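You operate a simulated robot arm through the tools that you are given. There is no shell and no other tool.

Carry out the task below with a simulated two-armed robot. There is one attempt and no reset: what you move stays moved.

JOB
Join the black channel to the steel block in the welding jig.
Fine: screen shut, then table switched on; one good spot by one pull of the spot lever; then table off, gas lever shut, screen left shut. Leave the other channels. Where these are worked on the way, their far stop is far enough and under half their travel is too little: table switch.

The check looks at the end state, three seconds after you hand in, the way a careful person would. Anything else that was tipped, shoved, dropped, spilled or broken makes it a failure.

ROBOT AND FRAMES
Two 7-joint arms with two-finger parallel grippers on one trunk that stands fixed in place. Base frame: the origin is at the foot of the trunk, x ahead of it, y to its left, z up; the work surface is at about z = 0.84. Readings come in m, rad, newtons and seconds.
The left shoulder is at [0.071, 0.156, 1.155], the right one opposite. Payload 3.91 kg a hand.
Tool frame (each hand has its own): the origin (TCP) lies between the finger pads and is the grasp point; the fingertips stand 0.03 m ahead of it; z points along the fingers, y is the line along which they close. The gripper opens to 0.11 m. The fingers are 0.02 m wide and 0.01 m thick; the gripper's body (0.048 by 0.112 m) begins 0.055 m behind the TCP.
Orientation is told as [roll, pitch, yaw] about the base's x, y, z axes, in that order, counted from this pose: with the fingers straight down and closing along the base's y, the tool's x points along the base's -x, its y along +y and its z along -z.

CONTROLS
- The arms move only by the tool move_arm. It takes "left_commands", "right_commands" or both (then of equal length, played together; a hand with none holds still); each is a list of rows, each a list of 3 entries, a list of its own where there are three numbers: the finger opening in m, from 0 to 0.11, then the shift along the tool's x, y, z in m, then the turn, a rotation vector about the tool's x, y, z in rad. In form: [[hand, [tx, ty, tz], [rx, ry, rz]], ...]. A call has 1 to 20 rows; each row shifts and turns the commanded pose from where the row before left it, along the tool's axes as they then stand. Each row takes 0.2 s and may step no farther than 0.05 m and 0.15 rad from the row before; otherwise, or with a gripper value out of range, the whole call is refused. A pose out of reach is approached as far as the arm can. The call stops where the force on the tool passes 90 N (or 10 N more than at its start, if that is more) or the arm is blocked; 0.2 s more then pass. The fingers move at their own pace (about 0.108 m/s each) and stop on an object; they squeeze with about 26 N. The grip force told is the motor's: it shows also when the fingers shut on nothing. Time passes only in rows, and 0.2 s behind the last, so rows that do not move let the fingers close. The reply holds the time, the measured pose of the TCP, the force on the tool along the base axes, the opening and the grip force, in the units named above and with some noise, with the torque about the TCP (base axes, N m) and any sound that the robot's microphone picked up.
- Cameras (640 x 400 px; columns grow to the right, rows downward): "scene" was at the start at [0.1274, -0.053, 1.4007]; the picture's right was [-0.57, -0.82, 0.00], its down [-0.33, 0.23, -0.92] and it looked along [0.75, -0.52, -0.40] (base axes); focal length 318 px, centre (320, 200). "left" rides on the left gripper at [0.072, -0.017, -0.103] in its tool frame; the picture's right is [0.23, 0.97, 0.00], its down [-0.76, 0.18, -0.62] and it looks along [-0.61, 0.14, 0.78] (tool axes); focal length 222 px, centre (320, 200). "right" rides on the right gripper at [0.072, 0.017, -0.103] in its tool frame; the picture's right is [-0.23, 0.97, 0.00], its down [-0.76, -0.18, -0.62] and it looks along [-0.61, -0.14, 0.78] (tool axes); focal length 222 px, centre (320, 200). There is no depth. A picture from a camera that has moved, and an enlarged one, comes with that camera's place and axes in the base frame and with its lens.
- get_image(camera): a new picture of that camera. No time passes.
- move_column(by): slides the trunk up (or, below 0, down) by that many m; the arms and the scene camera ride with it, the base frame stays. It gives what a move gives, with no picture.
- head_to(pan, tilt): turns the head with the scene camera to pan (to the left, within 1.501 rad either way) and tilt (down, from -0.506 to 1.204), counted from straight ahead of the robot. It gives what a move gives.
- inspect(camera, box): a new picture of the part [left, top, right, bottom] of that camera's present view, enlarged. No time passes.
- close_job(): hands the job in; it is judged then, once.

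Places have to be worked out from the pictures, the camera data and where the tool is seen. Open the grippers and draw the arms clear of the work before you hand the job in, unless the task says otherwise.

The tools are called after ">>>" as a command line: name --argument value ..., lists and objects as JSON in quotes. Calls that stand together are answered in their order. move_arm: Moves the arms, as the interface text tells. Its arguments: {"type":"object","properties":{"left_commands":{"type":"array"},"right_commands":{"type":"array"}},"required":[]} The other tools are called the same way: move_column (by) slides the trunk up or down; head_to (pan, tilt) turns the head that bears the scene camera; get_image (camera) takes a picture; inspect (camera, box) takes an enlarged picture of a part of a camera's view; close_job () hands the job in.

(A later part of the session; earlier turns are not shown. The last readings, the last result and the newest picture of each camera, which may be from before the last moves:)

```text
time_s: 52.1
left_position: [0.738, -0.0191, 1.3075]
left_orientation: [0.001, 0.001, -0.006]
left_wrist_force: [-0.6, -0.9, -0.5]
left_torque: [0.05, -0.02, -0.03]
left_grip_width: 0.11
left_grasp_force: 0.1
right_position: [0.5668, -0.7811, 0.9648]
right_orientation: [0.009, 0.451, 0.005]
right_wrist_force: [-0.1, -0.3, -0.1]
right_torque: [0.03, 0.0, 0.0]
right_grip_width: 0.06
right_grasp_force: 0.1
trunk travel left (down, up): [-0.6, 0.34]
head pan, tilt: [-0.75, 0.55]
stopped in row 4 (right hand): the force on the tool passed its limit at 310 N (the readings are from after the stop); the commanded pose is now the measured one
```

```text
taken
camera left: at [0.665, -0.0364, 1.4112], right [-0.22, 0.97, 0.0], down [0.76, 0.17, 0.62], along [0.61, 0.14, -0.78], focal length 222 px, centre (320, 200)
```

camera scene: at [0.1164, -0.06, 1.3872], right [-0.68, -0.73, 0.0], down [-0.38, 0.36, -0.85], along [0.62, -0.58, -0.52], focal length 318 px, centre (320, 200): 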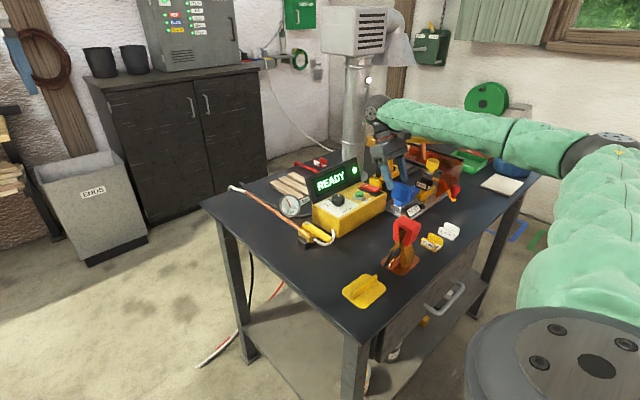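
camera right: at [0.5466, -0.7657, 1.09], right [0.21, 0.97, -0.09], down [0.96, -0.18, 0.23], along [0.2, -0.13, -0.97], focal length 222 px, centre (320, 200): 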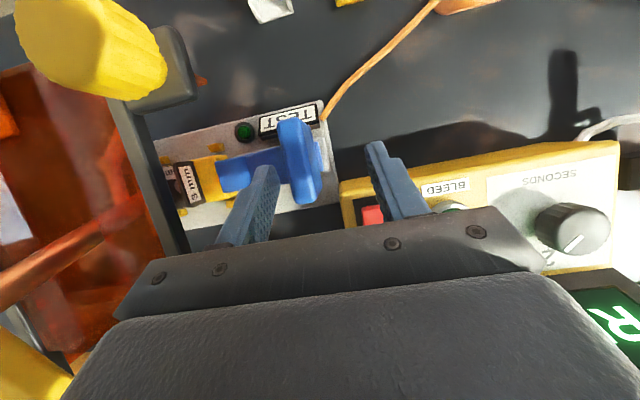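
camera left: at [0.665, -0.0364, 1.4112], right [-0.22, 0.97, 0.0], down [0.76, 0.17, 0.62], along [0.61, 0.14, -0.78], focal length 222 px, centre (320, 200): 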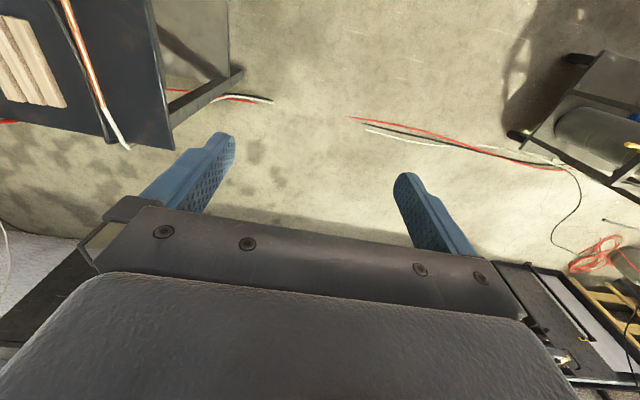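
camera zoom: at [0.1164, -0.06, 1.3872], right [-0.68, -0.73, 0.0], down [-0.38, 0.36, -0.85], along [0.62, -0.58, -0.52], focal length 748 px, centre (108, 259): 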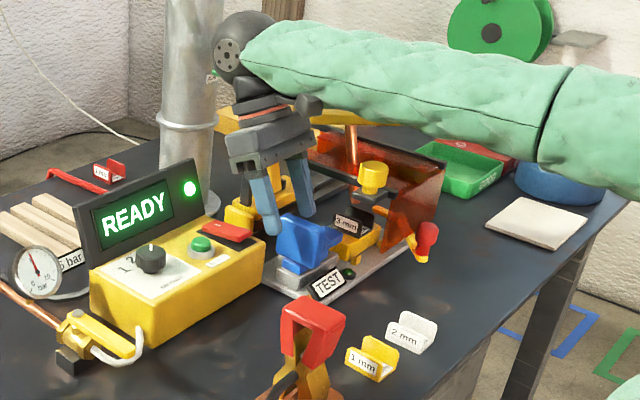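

The hand ended above the blue piece with no contact force now. I'll inspect the channel, lever, flap and surroundings for any change before backing out.

>>> inspect --camera "scene" --box '[370, 130, 470, 210]'

>>> inspect --camera "scene" --box '[340, 80, 460, 160]'

>>> inspect --camera "right" --box '[100, 80, 340, 260]'

>>> inspect --camera "scene" --box '[440, 90, 640, 220]'

```text
5.00 times, centred on (420, 170) of scene
camera zoom: at [0.1164, -0.06, 1.3872], right [-0.68, -0.73, 0.0], down [-0.38, 0.36, -0.85], along [0.62, -0.58, -0.52], focal length 1589 px, centre (-180, 350)
```

zoom: 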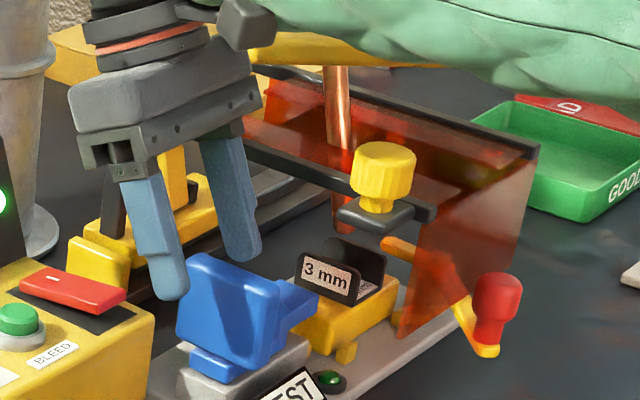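

```text
5.00 times, centred on (400, 120) of scene
camera zoom: at [0.1164, -0.06, 1.3872], right [-0.68, -0.73, 0.0], down [-0.38, 0.36, -0.85], along [0.62, -0.58, -0.52], focal length 1589 px, centre (-80, 600)
```

zoom: 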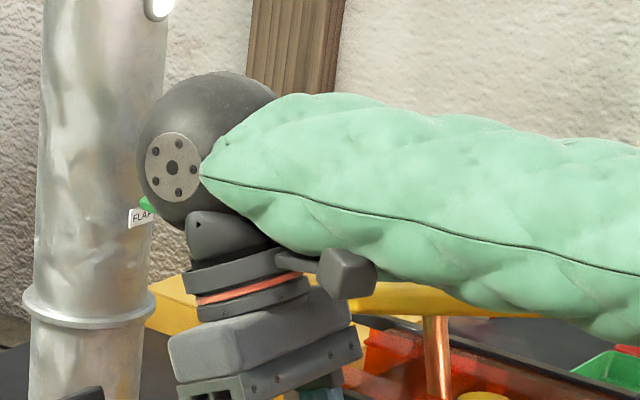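

```text
2.22 times, centred on (220, 170) of right
camera zoom: at [0.5466, -0.7657, 1.09], right [0.21, 0.97, -0.09], down [0.96, -0.18, 0.23], along [0.2, -0.13, -0.97], focal length 494 px, centre (542, 267)
```

zoom: 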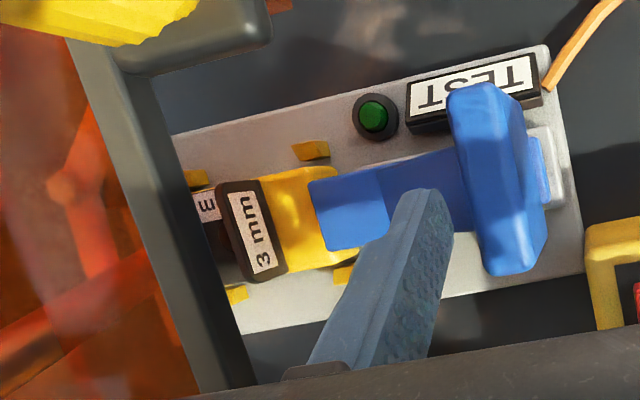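

```text
3.08 times, centred on (540, 155) of scene
camera zoom: at [0.1164, -0.06, 1.3872], right [-0.68, -0.73, 0.0], down [-0.38, 0.36, -0.85], along [0.62, -0.58, -0.52], focal length 978 px, centre (-357, 338)
```

zoom: 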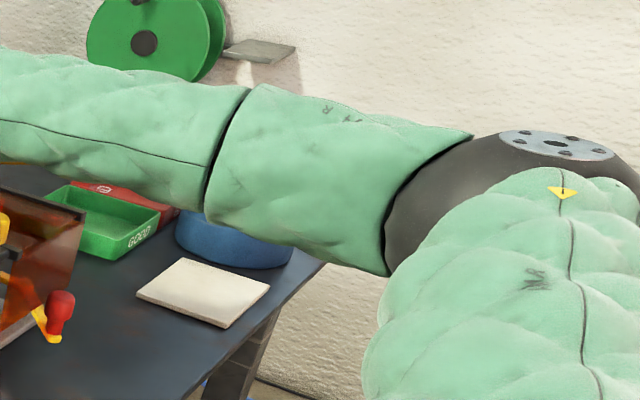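

Nothing appears displaced: channel, blue piece, lever and FLAP look as before, READY still lit. The wrist ball is close to the flap lever, so I'll back out in a tiny test step (−x and up) and check the arm obeys.

>>> move_arm --right_commands '[[0.06, [0.0067, 0, -0.0023], [0, 0, 0]], [0.06, [0.0067, 0, -0.0023], [0, 0, 0]]]'

>>> inspect --camera "scene" --box '[340, 80, 480, 210]'

```text
time_s: 52.8
left_position: [0.7396, -0.021, 1.3077]
left_orientation: [0.003, 0.001, -0.003]
left_wrist_force: [-0.4, -0.8, 0.1]
left_torque: [0.05, 0.0, -0.03]
left_grip_width: 0.1099
left_grasp_force: 0.0
right_position: [0.5582, -0.7834, 0.9747]
right_orientation: [0.012, 0.452, 0.007]
right_wrist_force: [-0.6, -0.4, -1.2]
right_torque: [0.01, 0.01, -0.01]
right_grip_width: 0.0599
right_grasp_force: 0.0
trunk travel left (down, up): [-0.6, 0.34]
head pan, tilt: [-0.75, 0.55]
```

```text
3.08 times, centred on (410, 145) of scene
camera zoom: at [0.1173, -0.0637, 1.3875], right [-0.68, -0.73, 0.0], down [-0.38, 0.36, -0.85], along [0.62, -0.58, -0.52], focal length 978 px, centre (43, 369)
```

zoom: 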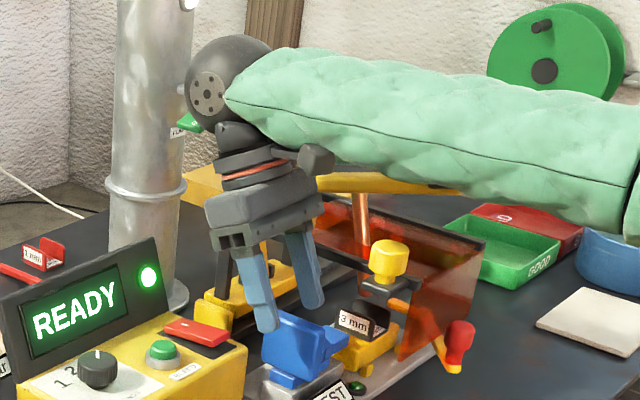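

The arm obeys, and the electrode/lever are exactly where they were. Continuing to back out upward and toward −x in small rows.

>>> move_arm --right_commands '[[0.06, [0.0177, 0, -0.0137], [0, 0, 0]], [0.06, [0.0177, 0, -0.0137], [0, 0, 0]], [0.06, [0.0177, 0, -0.0137], [0, 0, 0]]]'

>>> get_image --camera "scene"

```text
time_s: 53.3
left_position: [0.7304, -0.0162, 1.3135]
left_orientation: [-0.004, -0.005, -0.006]
left_wrist_force: [0.0, -0.8, -0.2]
left_torque: [0.08, -0.03, 0.01]
left_grip_width: 0.1101
left_grasp_force: 0.2
right_position: [0.5027, -0.7721, 0.9112]
right_orientation: [0.015, 0.658, 0.011]
right_wrist_force: [-43.5, -0.3, 102.9]
right_torque: [-4.21, -6.16, -0.85]
right_grip_width: 0.0755
right_grasp_force: 15.0
right hand out of reach, approached as far as the arm can: row 2
trunk travel left (down, up): [-0.6, 0.34]
head pan, tilt: [-0.75, 0.55]
stopped in row 2 (right hand): the force on the tool passed its limit at 258 N (the readings are from after the stop); the commanded pose is now the measured one
```

```text
taken
camera scene: at [0.1069, -0.0557, 1.3901], right [-0.69, -0.73, 0.0], down [-0.37, 0.35, -0.86], along [0.62, -0.59, -0.52], focal length 318 px, centre (320, 200)
```

scene: 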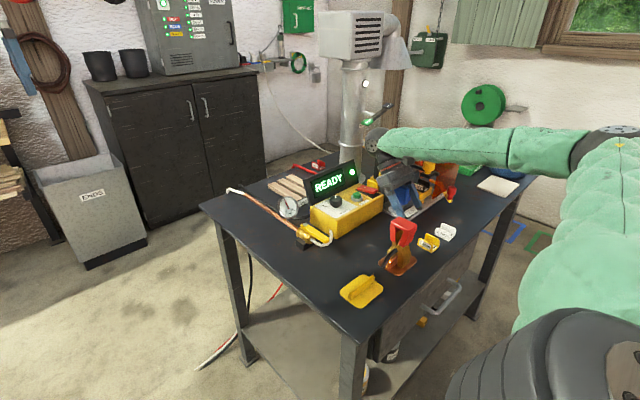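

The arm again went wrong (reported out of reach) and the hand is pressing on something with ~100 N. I need to see precisely what is in contact before relieving it.

>>> inspect --camera "scene" --box '[350, 120, 480, 230]'

>>> get_image --camera "right"

>>> inspect --camera "scene" --box '[380, 160, 440, 220]'

```text
3.64 times, centred on (415, 175) of scene
camera zoom: at [0.1069, -0.0557, 1.3901], right [-0.69, -0.73, 0.0], down [-0.37, 0.35, -0.86], along [0.62, -0.59, -0.52], focal length 1156 px, centre (-26, 291)
```

zoom: 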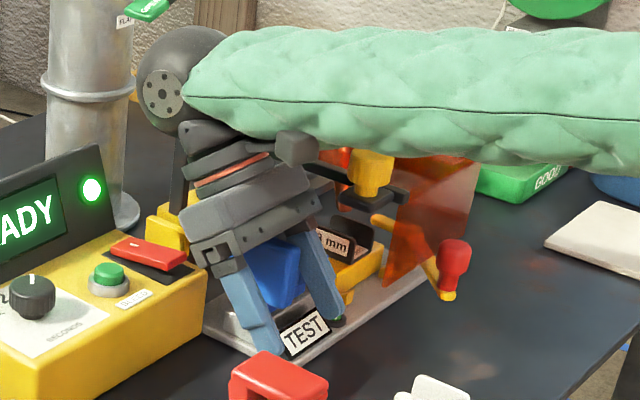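

```text
taken
camera right: at [0.5085, -0.7564, 1.0363], right [0.18, 0.98, -0.13], down [0.98, -0.18, 0.03], along [0.0, -0.13, -0.99], focal length 222 px, centre (320, 200)
```

right: 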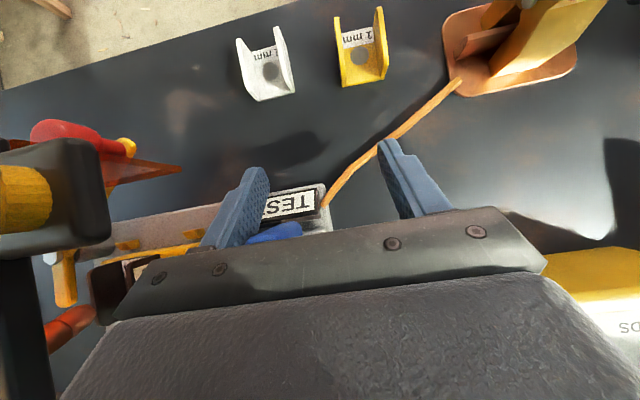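

```text
6.67 times, centred on (410, 190) of scene
camera zoom: at [0.1069, -0.0557, 1.3901], right [-0.69, -0.73, 0.0], down [-0.37, 0.35, -0.86], along [0.62, -0.59, -0.52], focal length 2119 px, centre (-280, 267)
```

zoom: 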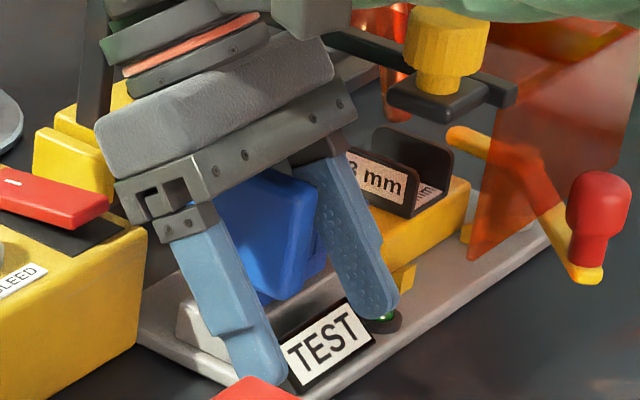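

The palm edge is resting on the blue paddle and the forearm lies low above the screen. I'll look at the arm's posture with the head before choosing how to relieve it.

>>> head_to --pan -1.25 --tilt 0.45

>>> get_image --camera "scene"

```text
time_s: 54.2
left_position: [0.7281, -0.0101, 1.3146]
left_orientation: [-0.004, -0.007, -0.003]
left_wrist_force: [0.0, 0.3, 0.7]
left_torque: [-0.03, -0.02, 0.01]
left_grip_width: 0.11
left_grasp_force: 0.1
right_position: [0.5019, -0.7676, 0.9104]
right_orientation: [0.013, 0.658, 0.014]
right_wrist_force: [-47.7, -28.2, 135.7]
right_torque: [-4.54, -7.75, -2.57]
right_grip_width: 0.0739
right_grasp_force: 14.5
trunk travel left (down, up): [-0.6, 0.34]
head pan, tilt: [-1.25, 0.45]
```

```text
taken
camera scene: at [0.0684, -0.0786, 1.3985], right [-0.95, -0.32, -0.01], down [-0.13, 0.41, -0.9], along [0.29, -0.86, -0.43], focal length 318 px, centre (320, 200)
```

scene: 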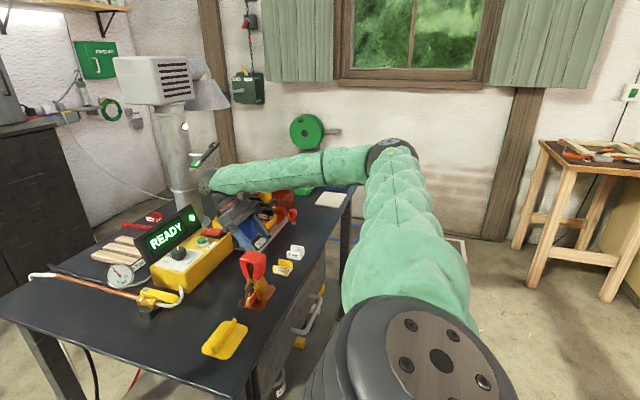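

The upper arm is straight out to −y and the forearm hangs low. Raising the trunk lifts the whole arm vertically without changing its joints, so I'll use a small column rise to relieve the contact.

>>> move_column --by 0.02

>>> get_image --camera "right"

```text
time_s: 54.9
left_position: [0.7339, -0.0169, 1.3282]
left_orientation: [0.0, -0.001, -0.003]
left_wrist_force: [-0.4, 0.2, -0.1]
left_torque: [-0.03, 0.02, 0.01]
left_grip_width: 0.1101
left_grasp_force: 0.0
right_position: [0.5037, -0.7726, 0.9123]
right_orientation: [0.025, 0.676, 0.023]
right_wrist_force: [-46.3, 0.6, 2.6]
right_torque: [-0.32, -0.94, -0.92]
right_grip_width: 0.068
right_grasp_force: 8.3
trunk travel left (down, up): [-0.62, 0.32]
head pan, tilt: [-1.25, 0.45]
```

```text
taken
camera right: at [0.512, -0.7584, 1.039], right [0.17, 0.98, -0.12], down [0.99, -0.17, 0.01], along [-0.01, -0.12, -0.99], focal length 222 px, centre (320, 200)
```

right: 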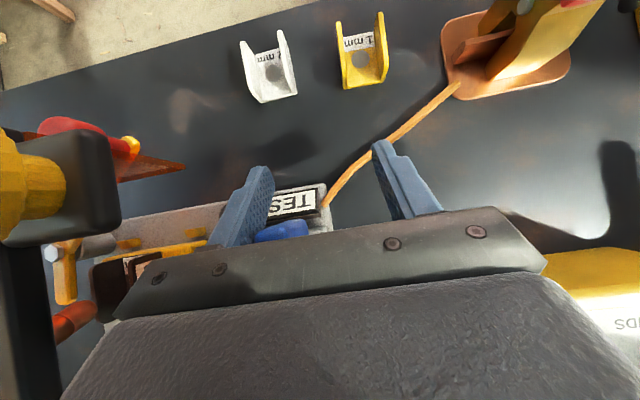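

Vertical load is gone; some x-load remains. Raising another 30 mm.

>>> move_column --by 0.03

>>> get_image --camera "scene"

>>> get_image --camera "right"

```text
time_s: 55.6
left_position: [0.7385, -0.0191, 1.3583]
left_orientation: [0.001, 0.0, -0.004]
left_wrist_force: [-0.7, 0.6, -0.4]
left_torque: [0.03, 0.02, 0.01]
left_grip_width: 0.1099
left_grasp_force: 0.0
right_position: [0.5073, -0.7743, 0.9455]
right_orientation: [0.023, 0.672, 0.021]
right_wrist_force: [0.1, 0.1, -1.1]
right_torque: [0.0, 0.02, 0.02]
right_grip_width: 0.06
right_grasp_force: 0.0
trunk travel left (down, up): [-0.65, 0.29]
head pan, tilt: [-1.25, 0.45]
```

```text
taken
camera scene: at [0.0803, -0.087, 1.4469], right [-0.95, -0.32, 0.0], down [-0.14, 0.41, -0.9], along [0.28, -0.85, -0.44], focal length 318 px, centre (320, 200)
```

scene: 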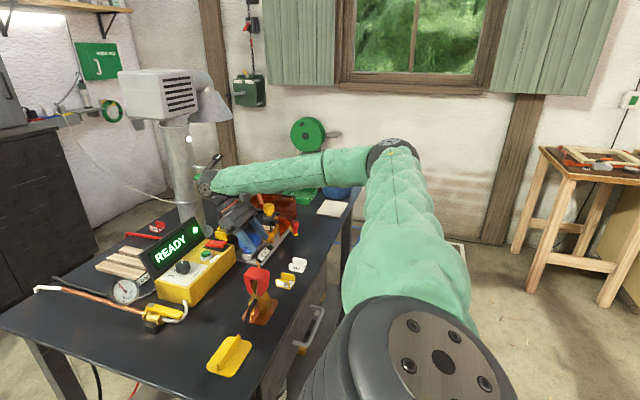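

```text
taken
camera right: at [0.5154, -0.7589, 1.0716], right [0.17, 0.98, -0.12], down [0.99, -0.17, 0.01], along [-0.01, -0.12, -0.99], focal length 222 px, centre (320, 200)
```

right: 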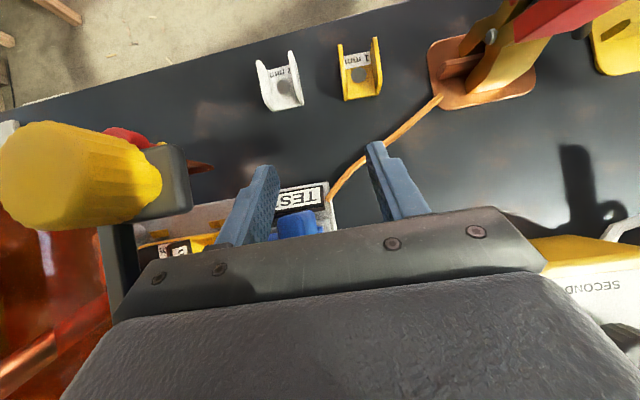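

Contact is fully released. Raising another 0.12 m so the hand and forearm are well clear.

>>> move_column --by 0.12

>>> head_to --pan -0.85 --tilt 0.65

>>> get_image --camera "scene"

>>> get_image --camera "right"

```text
time_s: 57.1
left_position: [0.7392, -0.0183, 1.4775]
left_orientation: [0.001, 0.001, -0.002]
left_wrist_force: [0.2, 0.0, -0.1]
left_torque: [0.0, -0.02, -0.03]
left_grip_width: 0.1099
left_grasp_force: 0.1
right_position: [0.5068, -0.7732, 1.0642]
right_orientation: [0.023, 0.673, 0.021]
right_wrist_force: [0.2, -0.3, -0.8]
right_torque: [-0.02, 0.02, -0.02]
right_grip_width: 0.0599
right_grasp_force: 0.0
trunk travel left (down, up): [-0.77, 0.17]
head pan, tilt: [-1.25, 0.45]
```

```text
time_s: 58.0
left_position: [0.7389, -0.0191, 1.4775]
left_orientation: [0.002, 0.003, -0.002]
left_wrist_force: [-0.7, 0.2, 0.7]
left_torque: [0.0, -0.03, -0.01]
left_grip_width: 0.11
left_grasp_force: 0.0
right_position: [0.5075, -0.7739, 1.0654]
right_orientation: [0.022, 0.673, 0.021]
right_wrist_force: [-0.5, -0.2, 0.2]
right_torque: [0.02, 0.02, -0.07]
right_grip_width: 0.0599
right_grasp_force: 0.1
trunk travel left (down, up): [-0.77, 0.17]
head pan, tilt: [-0.85, 0.649]
```

```text
taken
camera scene: at [0.1086, -0.0656, 1.549], right [-0.75, -0.66, 0.0], down [-0.4, 0.45, -0.8], along [0.53, -0.6, -0.6], focal length 318 px, centre (320, 200)
```

scene: 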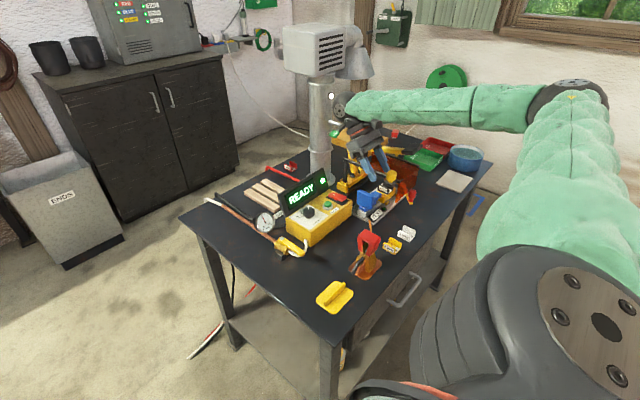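

```text
taken
camera right: at [0.5158, -0.7594, 1.1908], right [0.17, 0.98, -0.12], down [0.99, -0.17, 0.01], along [-0.01, -0.12, -0.99], focal length 222 px, centre (320, 200)
```

right: 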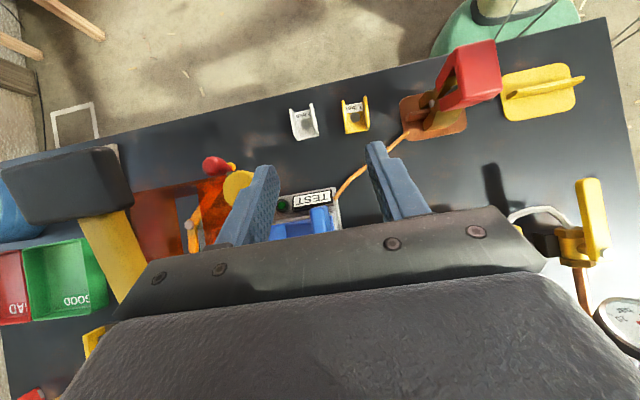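

Everything is clear of contact. Zooming to verify that the channel, blue piece, TEST sign, lever, flap and box are unchanged.

>>> inspect --camera "scene" --box '[330, 140, 430, 230]'

>>> inspect --camera "scene" --box '[355, 170, 415, 225]'

>>> inspect --camera "scene" --box '[300, 80, 400, 160]'

>>> inspect --camera "right" --box '[180, 140, 350, 250]'

```text
4.44 times, centred on (380, 185) of scene
camera zoom: at [0.1086, -0.0656, 1.549], right [-0.75, -0.66, 0.0], down [-0.4, 0.45, -0.8], along [0.53, -0.6, -0.6], focal length 1413 px, centre (53, 267)
```

zoom: 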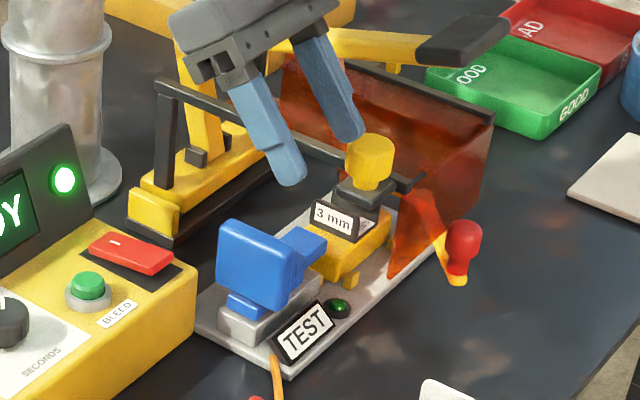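

```text
7.27 times, centred on (385, 198) of scene
camera zoom: at [0.1086, -0.0656, 1.549], right [-0.75, -0.66, 0.0], down [-0.4, 0.45, -0.8], along [0.53, -0.6, -0.6], focal length 2312 px, centre (-153, 218)
```

zoom: 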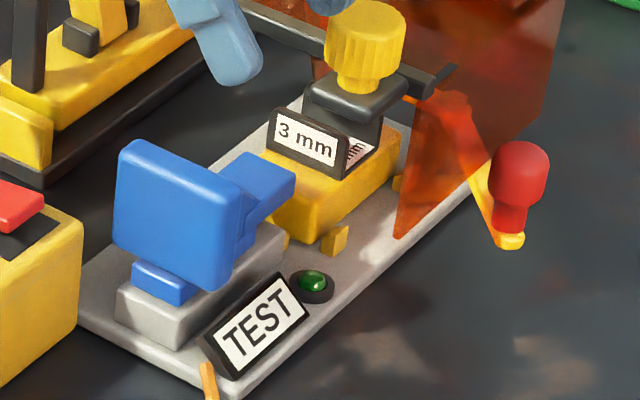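

```text
5.00 times, centred on (350, 120) of scene
camera zoom: at [0.1086, -0.0656, 1.549], right [-0.75, -0.66, 0.0], down [-0.4, 0.45, -0.8], along [0.53, -0.6, -0.6], focal length 1589 px, centre (170, 600)
```

zoom: 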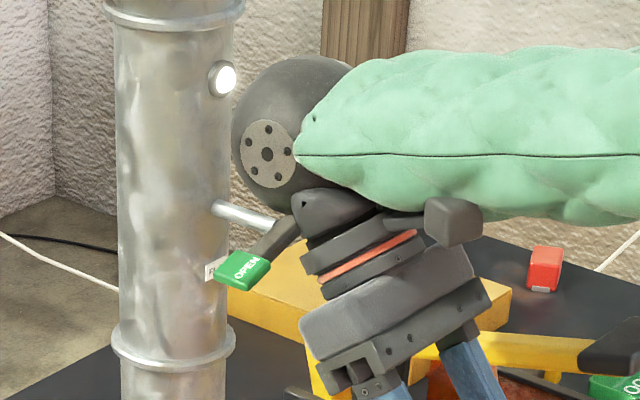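

```text
3.64 times, centred on (265, 195) of right
camera zoom: at [0.5158, -0.7594, 1.1908], right [0.17, 0.98, -0.12], down [0.99, -0.17, 0.01], along [-0.01, -0.12, -0.99], focal length 808 px, centre (520, 218)
```

zoom: 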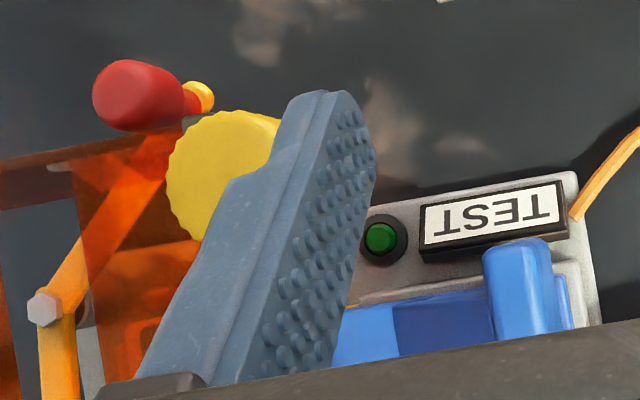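

All items look unchanged and READY is still on. Now, with clearance, I'll test restoring the hand's pitch with one small rotation step.

>>> move_arm --right_commands '[[0.06, [0, 0, 0], [0, -0.08, 0]]]'

```text
time_s: 58.4
left_position: [0.7375, -0.0176, 1.4792]
left_orientation: [0.004, 0.0, -0.002]
left_wrist_force: [-0.3, 0.0, -0.4]
left_torque: [-0.02, 0.0, -0.02]
left_grip_width: 0.1101
left_grasp_force: 0.1
right_position: [0.5077, -0.7744, 1.0665]
right_orientation: [0.023, 0.591, 0.021]
right_wrist_force: [0.4, -0.5, 0.2]
right_torque: [0.0, 0.0, 0.01]
right_grip_width: 0.0601
right_grasp_force: 0.1
trunk travel left (down, up): [-0.77, 0.17]
head pan, tilt: [-0.85, 0.649]
```

It obeys. Continuing to bring the pitch toward 0 in a few rows.

>>> move_arm --right_commands '[[0.06, [0, 0, 0], [0, -0.1, 0]], [0.06, [0, 0, 0], [0, -0.1, 0]]]'

```text
time_s: 59.0
left_position: [0.7378, -0.0186, 1.4784]
left_orientation: [0.002, -0.001, -0.002]
left_wrist_force: [-0.5, -0.8, 0.8]
left_torque: [0.01, -0.01, -0.02]
left_grip_width: 0.1103
left_grasp_force: 0.1
right_position: [0.5068, -0.7746, 1.0656]
right_orientation: [0.019, 0.392, 0.014]
right_wrist_force: [-0.2, 0.0, 0.3]
right_torque: [-0.01, -0.02, 0.01]
right_grip_width: 0.0597
right_grasp_force: 0.0
trunk travel left (down, up): [-0.77, 0.17]
head pan, tilt: [-0.85, 0.649]
```

>>> move_arm --right_commands '[[0.06, [0, 0, 0], [0, -0.1, 0]], [0.06, [0, 0, 0], [0, -0.1, 0]], [0.06, [0, 0, 0], [0, -0.1, 0]], [0.06, [0, 0, 0], [0, -0.09, 0]]]'

>>> get_image --camera "scene"

>>> get_image --camera "right"

```text
time_s: 60.0
left_position: [0.7377, -0.0185, 1.4782]
left_orientation: [0.002, 0.0, -0.002]
left_wrist_force: [-0.5, 0.1, 0.4]
left_torque: [0.02, 0.0, -0.02]
left_grip_width: 0.11
left_grasp_force: 0.1
right_position: [0.5074, -0.7737, 1.0656]
right_orientation: [0.018, 0.001, 0.006]
right_wrist_force: [0.6, 0.7, -0.2]
right_torque: [-0.03, -0.02, 0.03]
right_grip_width: 0.0598
right_grasp_force: 0.1
trunk travel left (down, up): [-0.77, 0.17]
head pan, tilt: [-0.85, 0.649]
```

```text
taken
camera scene: at [0.1073, -0.0653, 1.5491], right [-0.75, -0.66, 0.0], down [-0.4, 0.45, -0.8], along [0.53, -0.6, -0.6], focal length 318 px, centre (320, 200)
```

scene: 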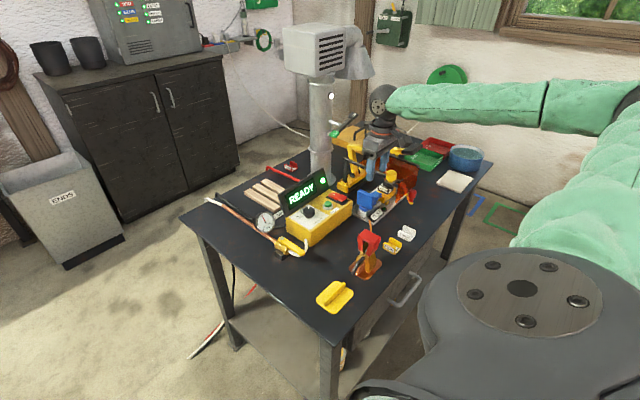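

```text
taken
camera right: at [0.4351, -0.7592, 1.169], right [0.22, 0.98, 0.02], down [0.76, -0.18, 0.62], along [0.61, -0.12, -0.79], focal length 222 px, centre (320, 200)
```

right: 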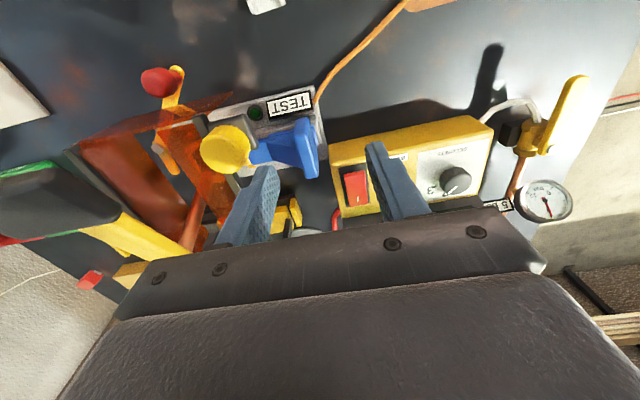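

The hand is upright again. Zooming on the lever handle from both cameras to locate it.

>>> inspect --camera "scene" --box '[350, 130, 440, 210]'

>>> inspect --camera "right" --box '[0, 60, 260, 280]'

```text
5.00 times, centred on (395, 170) of scene
camera zoom: at [0.1073, -0.0653, 1.5491], right [-0.75, -0.66, 0.0], down [-0.4, 0.45, -0.8], along [0.53, -0.6, -0.6], focal length 1589 px, centre (-55, 350)
```

zoom: 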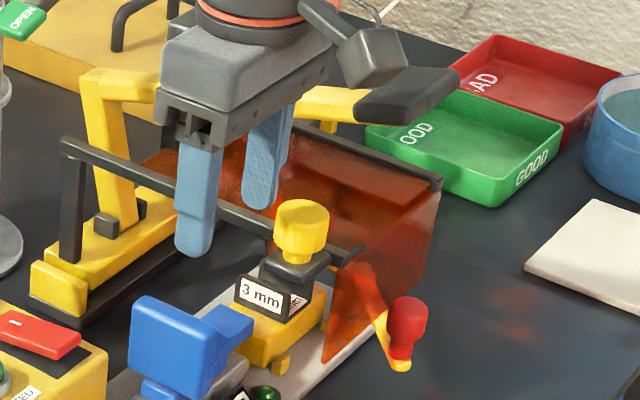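

```text
1.82 times, centred on (130, 170) of right
camera zoom: at [0.4351, -0.7592, 1.169], right [0.22, 0.98, 0.02], down [0.76, -0.18, 0.62], along [0.61, -0.12, -0.79], focal length 404 px, centre (666, 254)
```

zoom: 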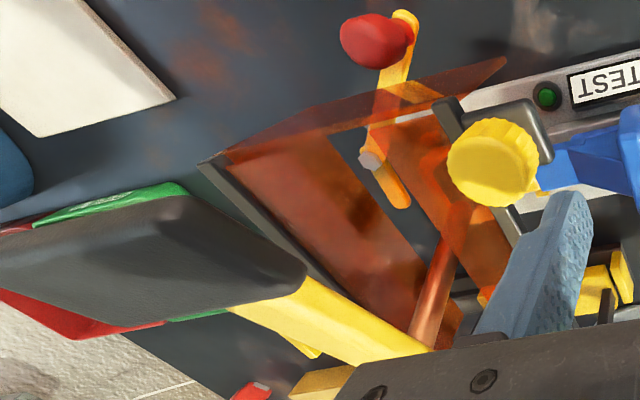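

The handle runs roughly from (0.50, −0.907, 1.065) up to its free end near x 0.44; I want a better look from above. Raising the column 0.1 m gives both cameras a higher view safely.

>>> move_column --by 0.1

>>> get_image --camera "right"

>>> inspect --camera "right" --box '[60, 60, 300, 260]'

>>> inspect --camera "scene" --box '[350, 130, 450, 220]'

```text
time_s: 61.3
left_position: [0.7396, -0.019, 1.5781]
left_orientation: [0.0, 0.001, -0.001]
left_wrist_force: [0.0, 0.3, 0.3]
left_torque: [0.03, -0.01, -0.01]
left_grip_width: 0.1099
left_grasp_force: 0.0
right_position: [0.5081, -0.7732, 1.1651]
right_orientation: [0.02, 0.003, 0.007]
right_wrist_force: [-0.7, -0.2, -0.1]
right_torque: [0.02, -0.02, 0.02]
right_grip_width: 0.0601
right_grasp_force: 0.1
trunk travel left (down, up): [-0.87, 0.07]
head pan, tilt: [-0.85, 0.649]
```

```text
taken
camera right: at [0.4363, -0.7597, 1.2682], right [0.22, 0.98, 0.02], down [0.77, -0.18, 0.62], along [0.6, -0.12, -0.79], focal length 222 px, centre (320, 200)
```

right: 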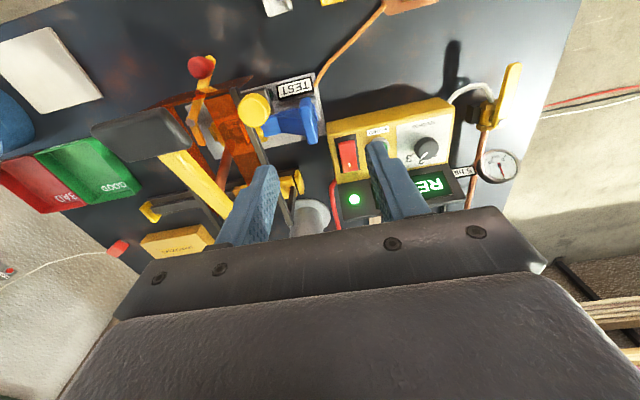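

```text
2.00 times, centred on (180, 160) of right
camera zoom: at [0.4363, -0.7597, 1.2682], right [0.22, 0.98, 0.02], down [0.77, -0.18, 0.62], along [0.6, -0.12, -0.79], focal length 444 px, centre (600, 280)
```

zoom: 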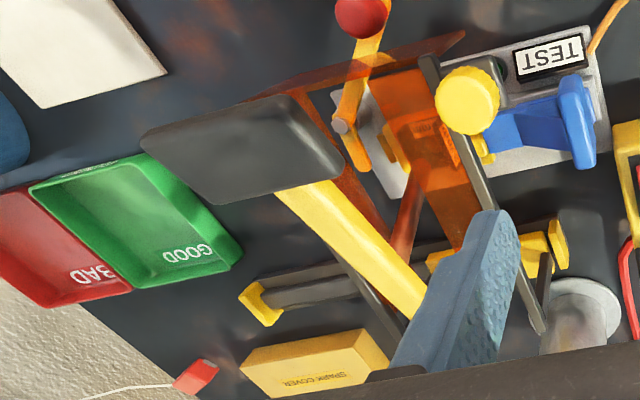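

```text
4.44 times, centred on (400, 175) of scene
camera zoom: at [0.1091, -0.0657, 1.6488], right [-0.75, -0.66, 0.0], down [-0.4, 0.45, -0.8], along [0.53, -0.6, -0.61], focal length 1413 px, centre (-36, 311)
```

zoom: 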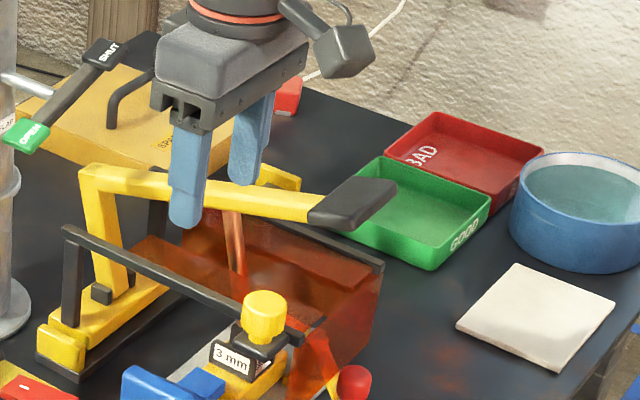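

The handle is a flat paddle roughly x 0.457–0.497, y −0.89 to −0.94, top z ≈ 1.09. I'll bring the closed fingers above its centre, in short calls to watch the arm's behaviour.

>>> move_arm --right_commands '[[0.02, [0.0078, -0.02, 0], [0, 0, 0]], [0.0, [0.0078, -0.036, 0], [0, 0, 0]]]'

```text
time_s: 61.9
left_position: [0.7387, -0.0189, 1.5781]
left_orientation: [0.002, 0.004, -0.001]
left_wrist_force: [-0.3, 0.0, 0.7]
left_torque: [0.0, 0.0, 0.02]
left_grip_width: 0.11
left_grasp_force: 0.0
right_position: [0.4924, -0.8312, 1.1634]
right_orientation: [0.02, 0.004, 0.007]
right_wrist_force: [0.4, -0.4, -0.4]
right_torque: [0.02, 0.01, 0.01]
right_grip_width: 0.0
right_grasp_force: 25.6
trunk travel left (down, up): [-0.87, 0.07]
head pan, tilt: [-0.85, 0.649]
```

Motion tracks well. Continuing to above the paddle centre.

>>> move_arm --right_commands '[[0.0, [0.0078, -0.03, 0], [-0.01, 0, 0]], [0.0, [0.0078, -0.03, 0], [-0.01, 0, 0]], [0.0, [0.0, -0.026, 0], [0, 0, 0]]]'

>>> get_image --camera "right"

>>> inspect --camera "scene" --box '[350, 130, 450, 220]'

>>> inspect --camera "right" --box '[200, 60, 440, 230]'

```text
time_s: 62.7
left_position: [0.7403, -0.0192, 1.5778]
left_orientation: [0.003, 0.001, -0.002]
left_wrist_force: [0.8, 0.5, -0.2]
left_torque: [0.02, -0.03, -0.02]
left_grip_width: 0.1098
left_grasp_force: 0.0
right_position: [0.4777, -0.918, 1.1617]
right_orientation: [0.04, 0.003, 0.008]
right_wrist_force: [-0.9, -0.4, -0.2]
right_torque: [0.0, -0.03, -0.03]
right_grip_width: 0.0
right_grasp_force: 26.1
trunk travel left (down, up): [-0.87, 0.07]
head pan, tilt: [-0.85, 0.649]
```

```text
taken
camera right: at [0.4059, -0.9047, 1.265], right [0.22, 0.97, 0.04], down [0.77, -0.2, 0.61], along [0.6, -0.11, -0.79], focal length 222 px, centre (320, 200)
```

right: 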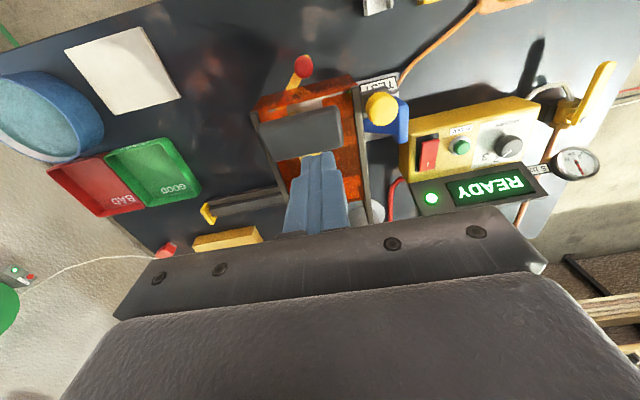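

```text
4.44 times, centred on (400, 175) of scene
camera zoom: at [0.1096, -0.0659, 1.6488], right [-0.75, -0.66, 0.0], down [-0.4, 0.45, -0.8], along [0.53, -0.6, -0.61], focal length 1413 px, centre (-36, 311)
```

zoom: 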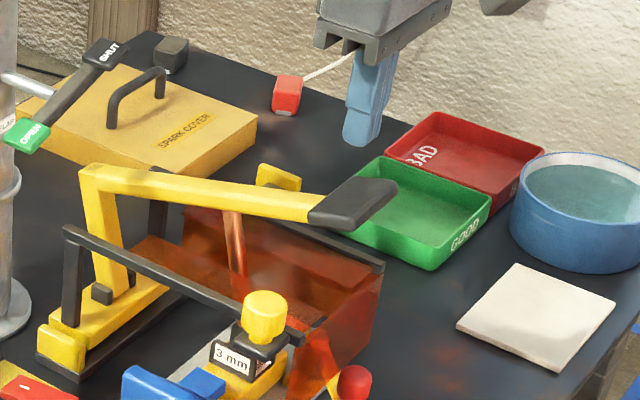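

```text
2.35 times, centred on (320, 145) of right
camera zoom: at [0.4059, -0.9047, 1.265], right [0.22, 0.97, 0.04], down [0.77, -0.2, 0.61], along [0.6, -0.11, -0.79], focal length 523 px, centre (320, 329)
```

zoom: 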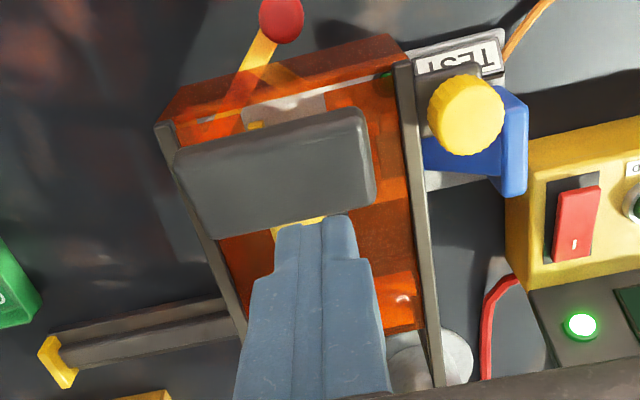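

The paddle's true centre is (0.472, −0.928), 62 mm wide in y. Aligning there, levelling the roll, and descending to just above it.

>>> move_arm --right_commands '[[0.0, [0.0057, -0.01, 0], [0.02, 0, 0]], [0.0, [0, 0, 0.015], [0.02, 0, 0]], [0.0, [0, 0, 0.01], [0, 0, 0]]]'

>>> inspect --camera "right" --box '[220, 80, 420, 220]'

>>> head_to --pan -0.9 --tilt 0.72

>>> inspect --camera "scene" --box '[280, 110, 420, 220]'

```text
time_s: 63.5
left_position: [0.7394, -0.0184, 1.5772]
left_orientation: [0.001, 0.001, -0.002]
left_wrist_force: [-0.5, 0.4, -0.1]
left_torque: [0.01, 0.03, 0.02]
left_grip_width: 0.1101
left_grasp_force: 0.1
right_position: [0.4712, -0.927, 1.1369]
right_orientation: [-0.002, 0.002, 0.004]
right_wrist_force: [-0.1, -0.3, 0.0]
right_torque: [0.01, 0.03, 0.02]
right_grip_width: 0.0
right_grasp_force: 25.5
trunk travel left (down, up): [-0.87, 0.07]
head pan, tilt: [-0.85, 0.649]
```

```text
2.86 times, centred on (320, 150) of right
camera zoom: at [0.3996, -0.9101, 1.239], right [0.22, 0.98, 0.0], down [0.77, -0.17, 0.62], along [0.6, -0.14, -0.78], focal length 635 px, centre (320, 343)
```

zoom: 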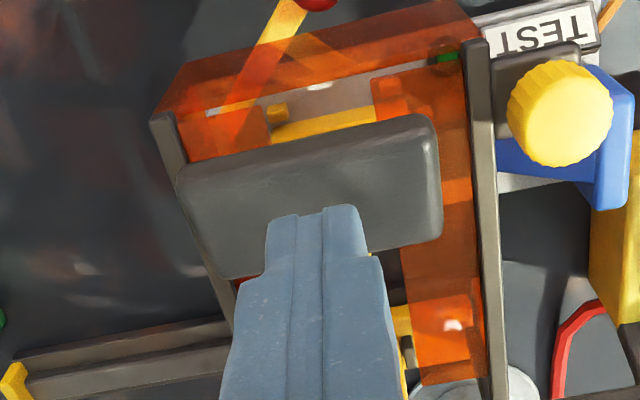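

```text
time_s: 64.2
left_position: [0.739, -0.0182, 1.5784]
left_orientation: [0.003, 0.001, -0.003]
left_wrist_force: [-0.9, -0.7, -0.4]
left_torque: [-0.02, -0.03, -0.02]
left_grip_width: 0.11
left_grasp_force: 0.0
right_position: [0.4706, -0.9282, 1.1352]
right_orientation: [-0.003, 0.004, 0.006]
right_wrist_force: [-0.5, -0.1, -0.5]
right_torque: [0.01, -0.02, 0.02]
right_grip_width: 0.0
right_grasp_force: 26.2
trunk travel left (down, up): [-0.87, 0.07]
head pan, tilt: [-0.901, 0.721]
```

```text
3.64 times, centred on (350, 165) of scene
camera zoom: at [0.1035, -0.0664, 1.6429], right [-0.78, -0.62, 0.0], down [-0.41, 0.52, -0.75], along [0.47, -0.59, -0.66], focal length 1156 px, centre (211, 327)
```

zoom: 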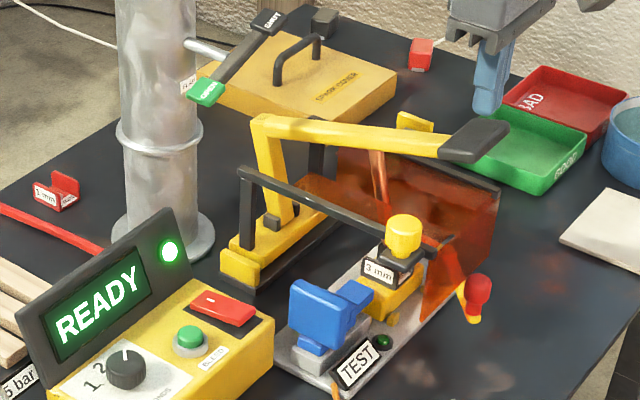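

Fingertips are over the paddle centre. Descending in small steps to find first contact.

>>> move_arm --right_commands '[[0.0, [0, 0, 0.006], [0, 0, 0]], [0.0, [0, 0, 0.006], [0, 0, 0]], [0.0, [0, 0, 0.005], [0, 0, 0]]]'

```text
time_s: 65.0
left_position: [0.7388, -0.0188, 1.5775]
left_orientation: [0.003, 0.001, -0.003]
left_wrist_force: [0.0, 0.0, 0.2]
left_torque: [-0.01, 0.0, -0.02]
left_grip_width: 0.1102
left_grasp_force: 0.1
right_position: [0.4715, -0.9265, 1.1197]
right_orientation: [-0.001, 0.002, 0.008]
right_wrist_force: [0.1, 0.4, 0.0]
right_torque: [0.03, 0.01, -0.02]
right_grip_width: 0.0001
right_grasp_force: 26.0
trunk travel left (down, up): [-0.87, 0.07]
head pan, tilt: [-0.901, 0.721]
```

No contact yet at tip z 1.09. Continuing in small steps.

>>> move_arm --right_commands '[[0.0, [0, 0, 0.004], [0, 0, 0]], [0.0, [0, 0, 0.004], [0, 0, 0]], [0.0, [0, 0, 0.004], [0, 0, 0]]]'

>>> inspect --camera "scene" --box '[340, 110, 430, 180]'

```text
time_s: 65.8
left_position: [0.7392, -0.0194, 1.5777]
left_orientation: [0.002, 0.002, -0.002]
left_wrist_force: [-0.2, 0.1, 0.2]
left_torque: [0.0, 0.01, 0.01]
left_grip_width: 0.1099
left_grasp_force: 0.0
right_position: [0.4704, -0.9262, 1.1081]
right_orientation: [0.001, 0.005, 0.006]
right_wrist_force: [-0.6, 0.1, 2.3]
right_torque: [-0.01, -0.01, -0.07]
right_grip_width: 0.0002
right_grasp_force: 25.8
trunk travel left (down, up): [-0.87, 0.07]
head pan, tilt: [-0.901, 0.721]
```

```text
5.71 times, centred on (385, 145) of scene
camera zoom: at [0.1034, -0.066, 1.6429], right [-0.78, -0.62, 0.0], down [-0.41, 0.52, -0.75], along [0.47, -0.59, -0.66], focal length 1816 px, centre (-51, 514)
```

zoom: 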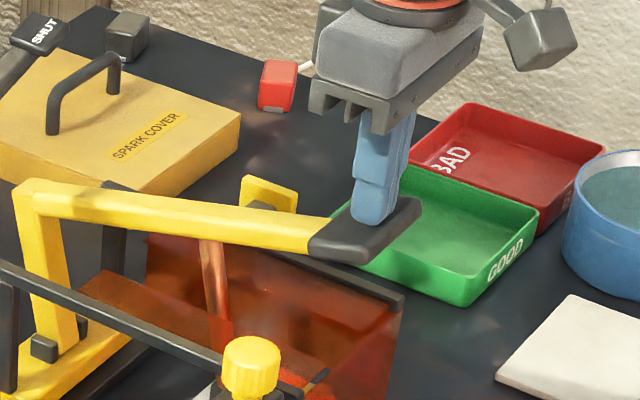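

First contact at tip z 1.078. Pressing the lever down smoothly 45 mm (electrode not yet touching), then I'll check.

>>> move_arm --right_commands '[[0.0, [0, 0, 0.005], [0, 0, 0]], [0.0, [-0.0005, 0, 0.008], [0, 0, 0]], [0.0, [-0.001, 0, 0.008], [0, 0, 0]], [0.0, [-0.001, 0, 0.008], [0, 0, 0]], [0.0, [-0.0015, 0, 0.008], [0, 0, 0]], [0.0, [-0.0015, 0, 0.008], [0, 0, 0]]]'

>>> inspect --camera "scene" --box '[270, 110, 430, 230]'

```text
time_s: 67.2
left_position: [0.738, -0.0181, 1.5785]
left_orientation: [0.002, 0.002, -0.002]
left_wrist_force: [0.8, 1.2, 0.1]
left_torque: [-0.01, 0.03, -0.01]
left_grip_width: 0.1101
left_grasp_force: 0.2
right_position: [0.4783, -0.9254, 1.0635]
right_orientation: [-0.001, 0.003, 0.007]
right_wrist_force: [-7.7, 1.8, 9.5]
right_torque: [0.07, 0.47, -0.01]
right_grip_width: 0.0
right_grasp_force: 25.8
trunk travel left (down, up): [-0.87, 0.07]
head pan, tilt: [-0.901, 0.721]
```

```text
3.33 times, centred on (350, 170) of scene
camera zoom: at [0.1029, -0.0658, 1.6429], right [-0.78, -0.62, 0.0], down [-0.41, 0.52, -0.75], along [0.47, -0.59, -0.66], focal length 1060 px, centre (220, 300)
```

zoom: 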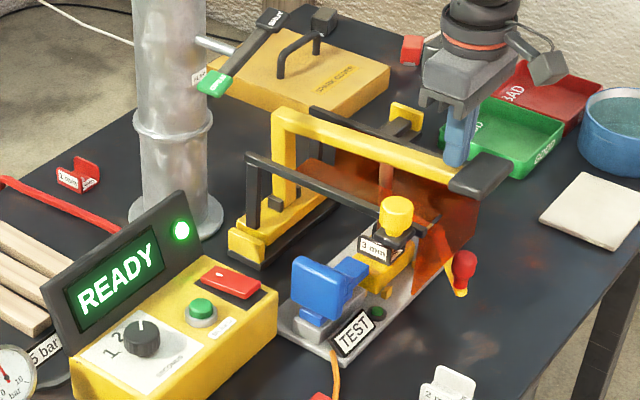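

Lever is moving with a light spring load (~12 N); display still READY. Continuing down in finer steps toward electrode contact.

>>> move_arm --right_commands '[[0.0, [-0.0005, 0, 0.005], [0, 0, 0]], [0.0, [0, 0, 0.005], [0, 0, 0]], [0.0, [0, 0, 0.004], [0, 0, 0]]]'

>>> inspect --camera "scene" --box '[270, 110, 430, 230]'

```text
time_s: 68.0
left_position: [0.7377, -0.019, 1.5786]
left_orientation: [0.003, 0.001, -0.002]
left_wrist_force: [0.8, 0.6, 0.6]
left_torque: [-0.03, -0.01, -0.03]
left_grip_width: 0.1096
left_grasp_force: 0.0
right_position: [0.4777, -0.926, 1.0486]
right_orientation: [-0.002, 0.004, 0.004]
right_wrist_force: [-3.0, 1.4, 5.2]
right_torque: [0.01, 0.18, 0.0]
right_grip_width: 0.0001
right_grasp_force: 26.0
trunk travel left (down, up): [-0.87, 0.07]
head pan, tilt: [-0.901, 0.721]
```

```text
3.33 times, centred on (350, 170) of scene
camera zoom: at [0.1031, -0.0659, 1.6429], right [-0.78, -0.62, 0.0], down [-0.41, 0.52, -0.75], along [0.47, -0.59, -0.66], focal length 1060 px, centre (220, 300)
```

zoom: 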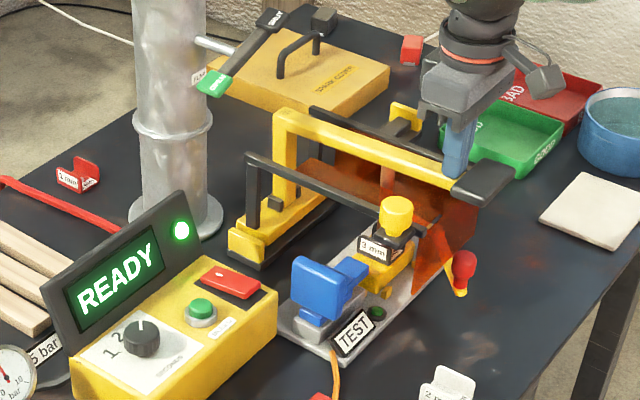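

Still free travel (5 N), READY. Continuing 4 mm at a time until the electrode meets the channel.

>>> move_arm --right_commands '[[0.0, [0, 0, 0.004], [0, 0, 0]], [0.0, [0, 0, 0.004], [0, 0, 0]]]'

>>> inspect --camera "scene" --box '[270, 110, 430, 230]'

```text
time_s: 68.6
left_position: [0.738, -0.018, 1.579]
left_orientation: [0.002, 0.0, -0.003]
left_wrist_force: [0.7, 0.7, -0.6]
left_torque: [-0.01, 0.03, -0.03]
left_grip_width: 0.1102
left_grasp_force: 0.0
right_position: [0.4756, -0.926, 1.0404]
right_orientation: [-0.002, 0.004, 0.006]
right_wrist_force: [-5.7, -1.4, 6.5]
right_torque: [0.01, 0.28, 0.08]
right_grip_width: 0.0
right_grasp_force: 25.7
trunk travel left (down, up): [-0.87, 0.07]
head pan, tilt: [-0.901, 0.721]
```

```text
3.33 times, centred on (350, 170) of scene
camera zoom: at [0.1023, -0.0656, 1.643], right [-0.78, -0.62, 0.0], down [-0.41, 0.52, -0.75], along [0.47, -0.59, -0.66], focal length 1060 px, centre (220, 300)
```

zoom: 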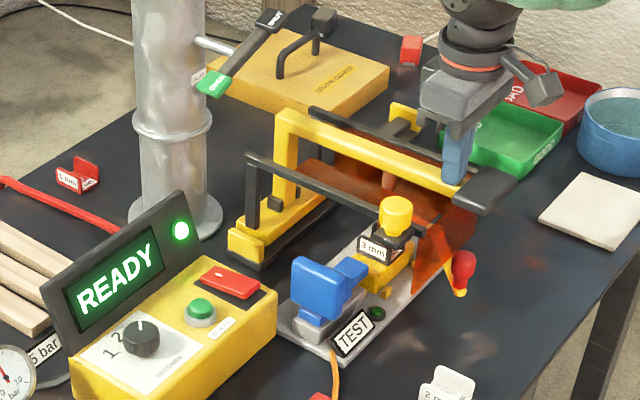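

Tip still on the paddle, load light. Continuing down.

>>> move_arm --right_commands '[[0.0, [0, 0, 0.004], [0, 0, 0]], [0.0, [0, 0, 0.004], [0, 0, 0]]]'

>>> inspect --camera "scene" --box '[270, 110, 430, 230]'

>>> inspect --camera "right" --box '[220, 60, 440, 220]'

```text
time_s: 69.2
left_position: [0.7357, -0.0145, 1.5799]
left_orientation: [-0.001, -0.001, 0.0]
left_wrist_force: [0.6, -0.7, 0.1]
left_torque: [-0.03, 0.01, 0.02]
left_grip_width: 0.1099
left_grasp_force: 0.0
right_position: [0.4759, -0.9271, 1.039]
right_orientation: [-0.007, -0.002, 0.005]
right_wrist_force: [-11.0, -4.5, 38.3]
right_torque: [-0.12, -0.03, 0.22]
right_grip_width: 0.0003
right_grasp_force: 26.1
trunk travel left (down, up): [-0.87, 0.07]
head pan, tilt: [-0.901, 0.721]
```

```text
3.33 times, centred on (350, 170) of scene
camera zoom: at [0.1002, -0.0625, 1.6438], right [-0.78, -0.62, 0.0], down [-0.41, 0.52, -0.75], along [0.47, -0.59, -0.66], focal length 1060 px, centre (220, 300)
```

zoom: 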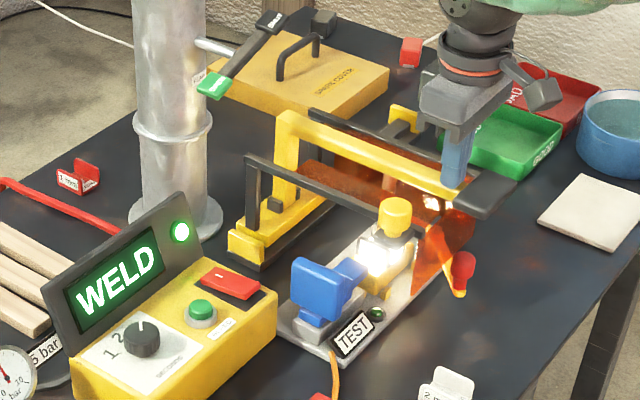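

```text
2.50 times, centred on (330, 140) of right
camera zoom: at [0.4031, -0.9086, 1.1416], right [0.22, 0.97, -0.01], down [0.76, -0.17, 0.63], along [0.61, -0.14, -0.78], focal length 555 px, centre (295, 350)
```

zoom: 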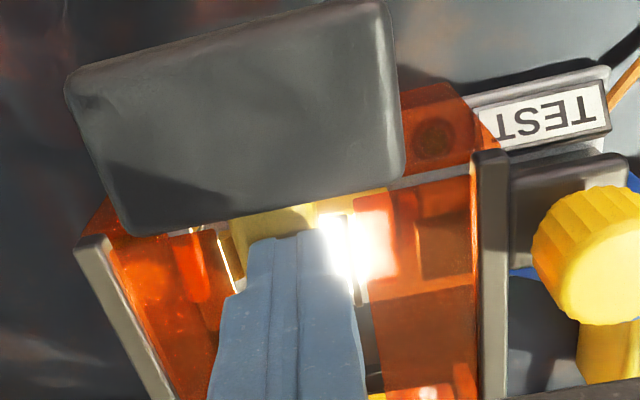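

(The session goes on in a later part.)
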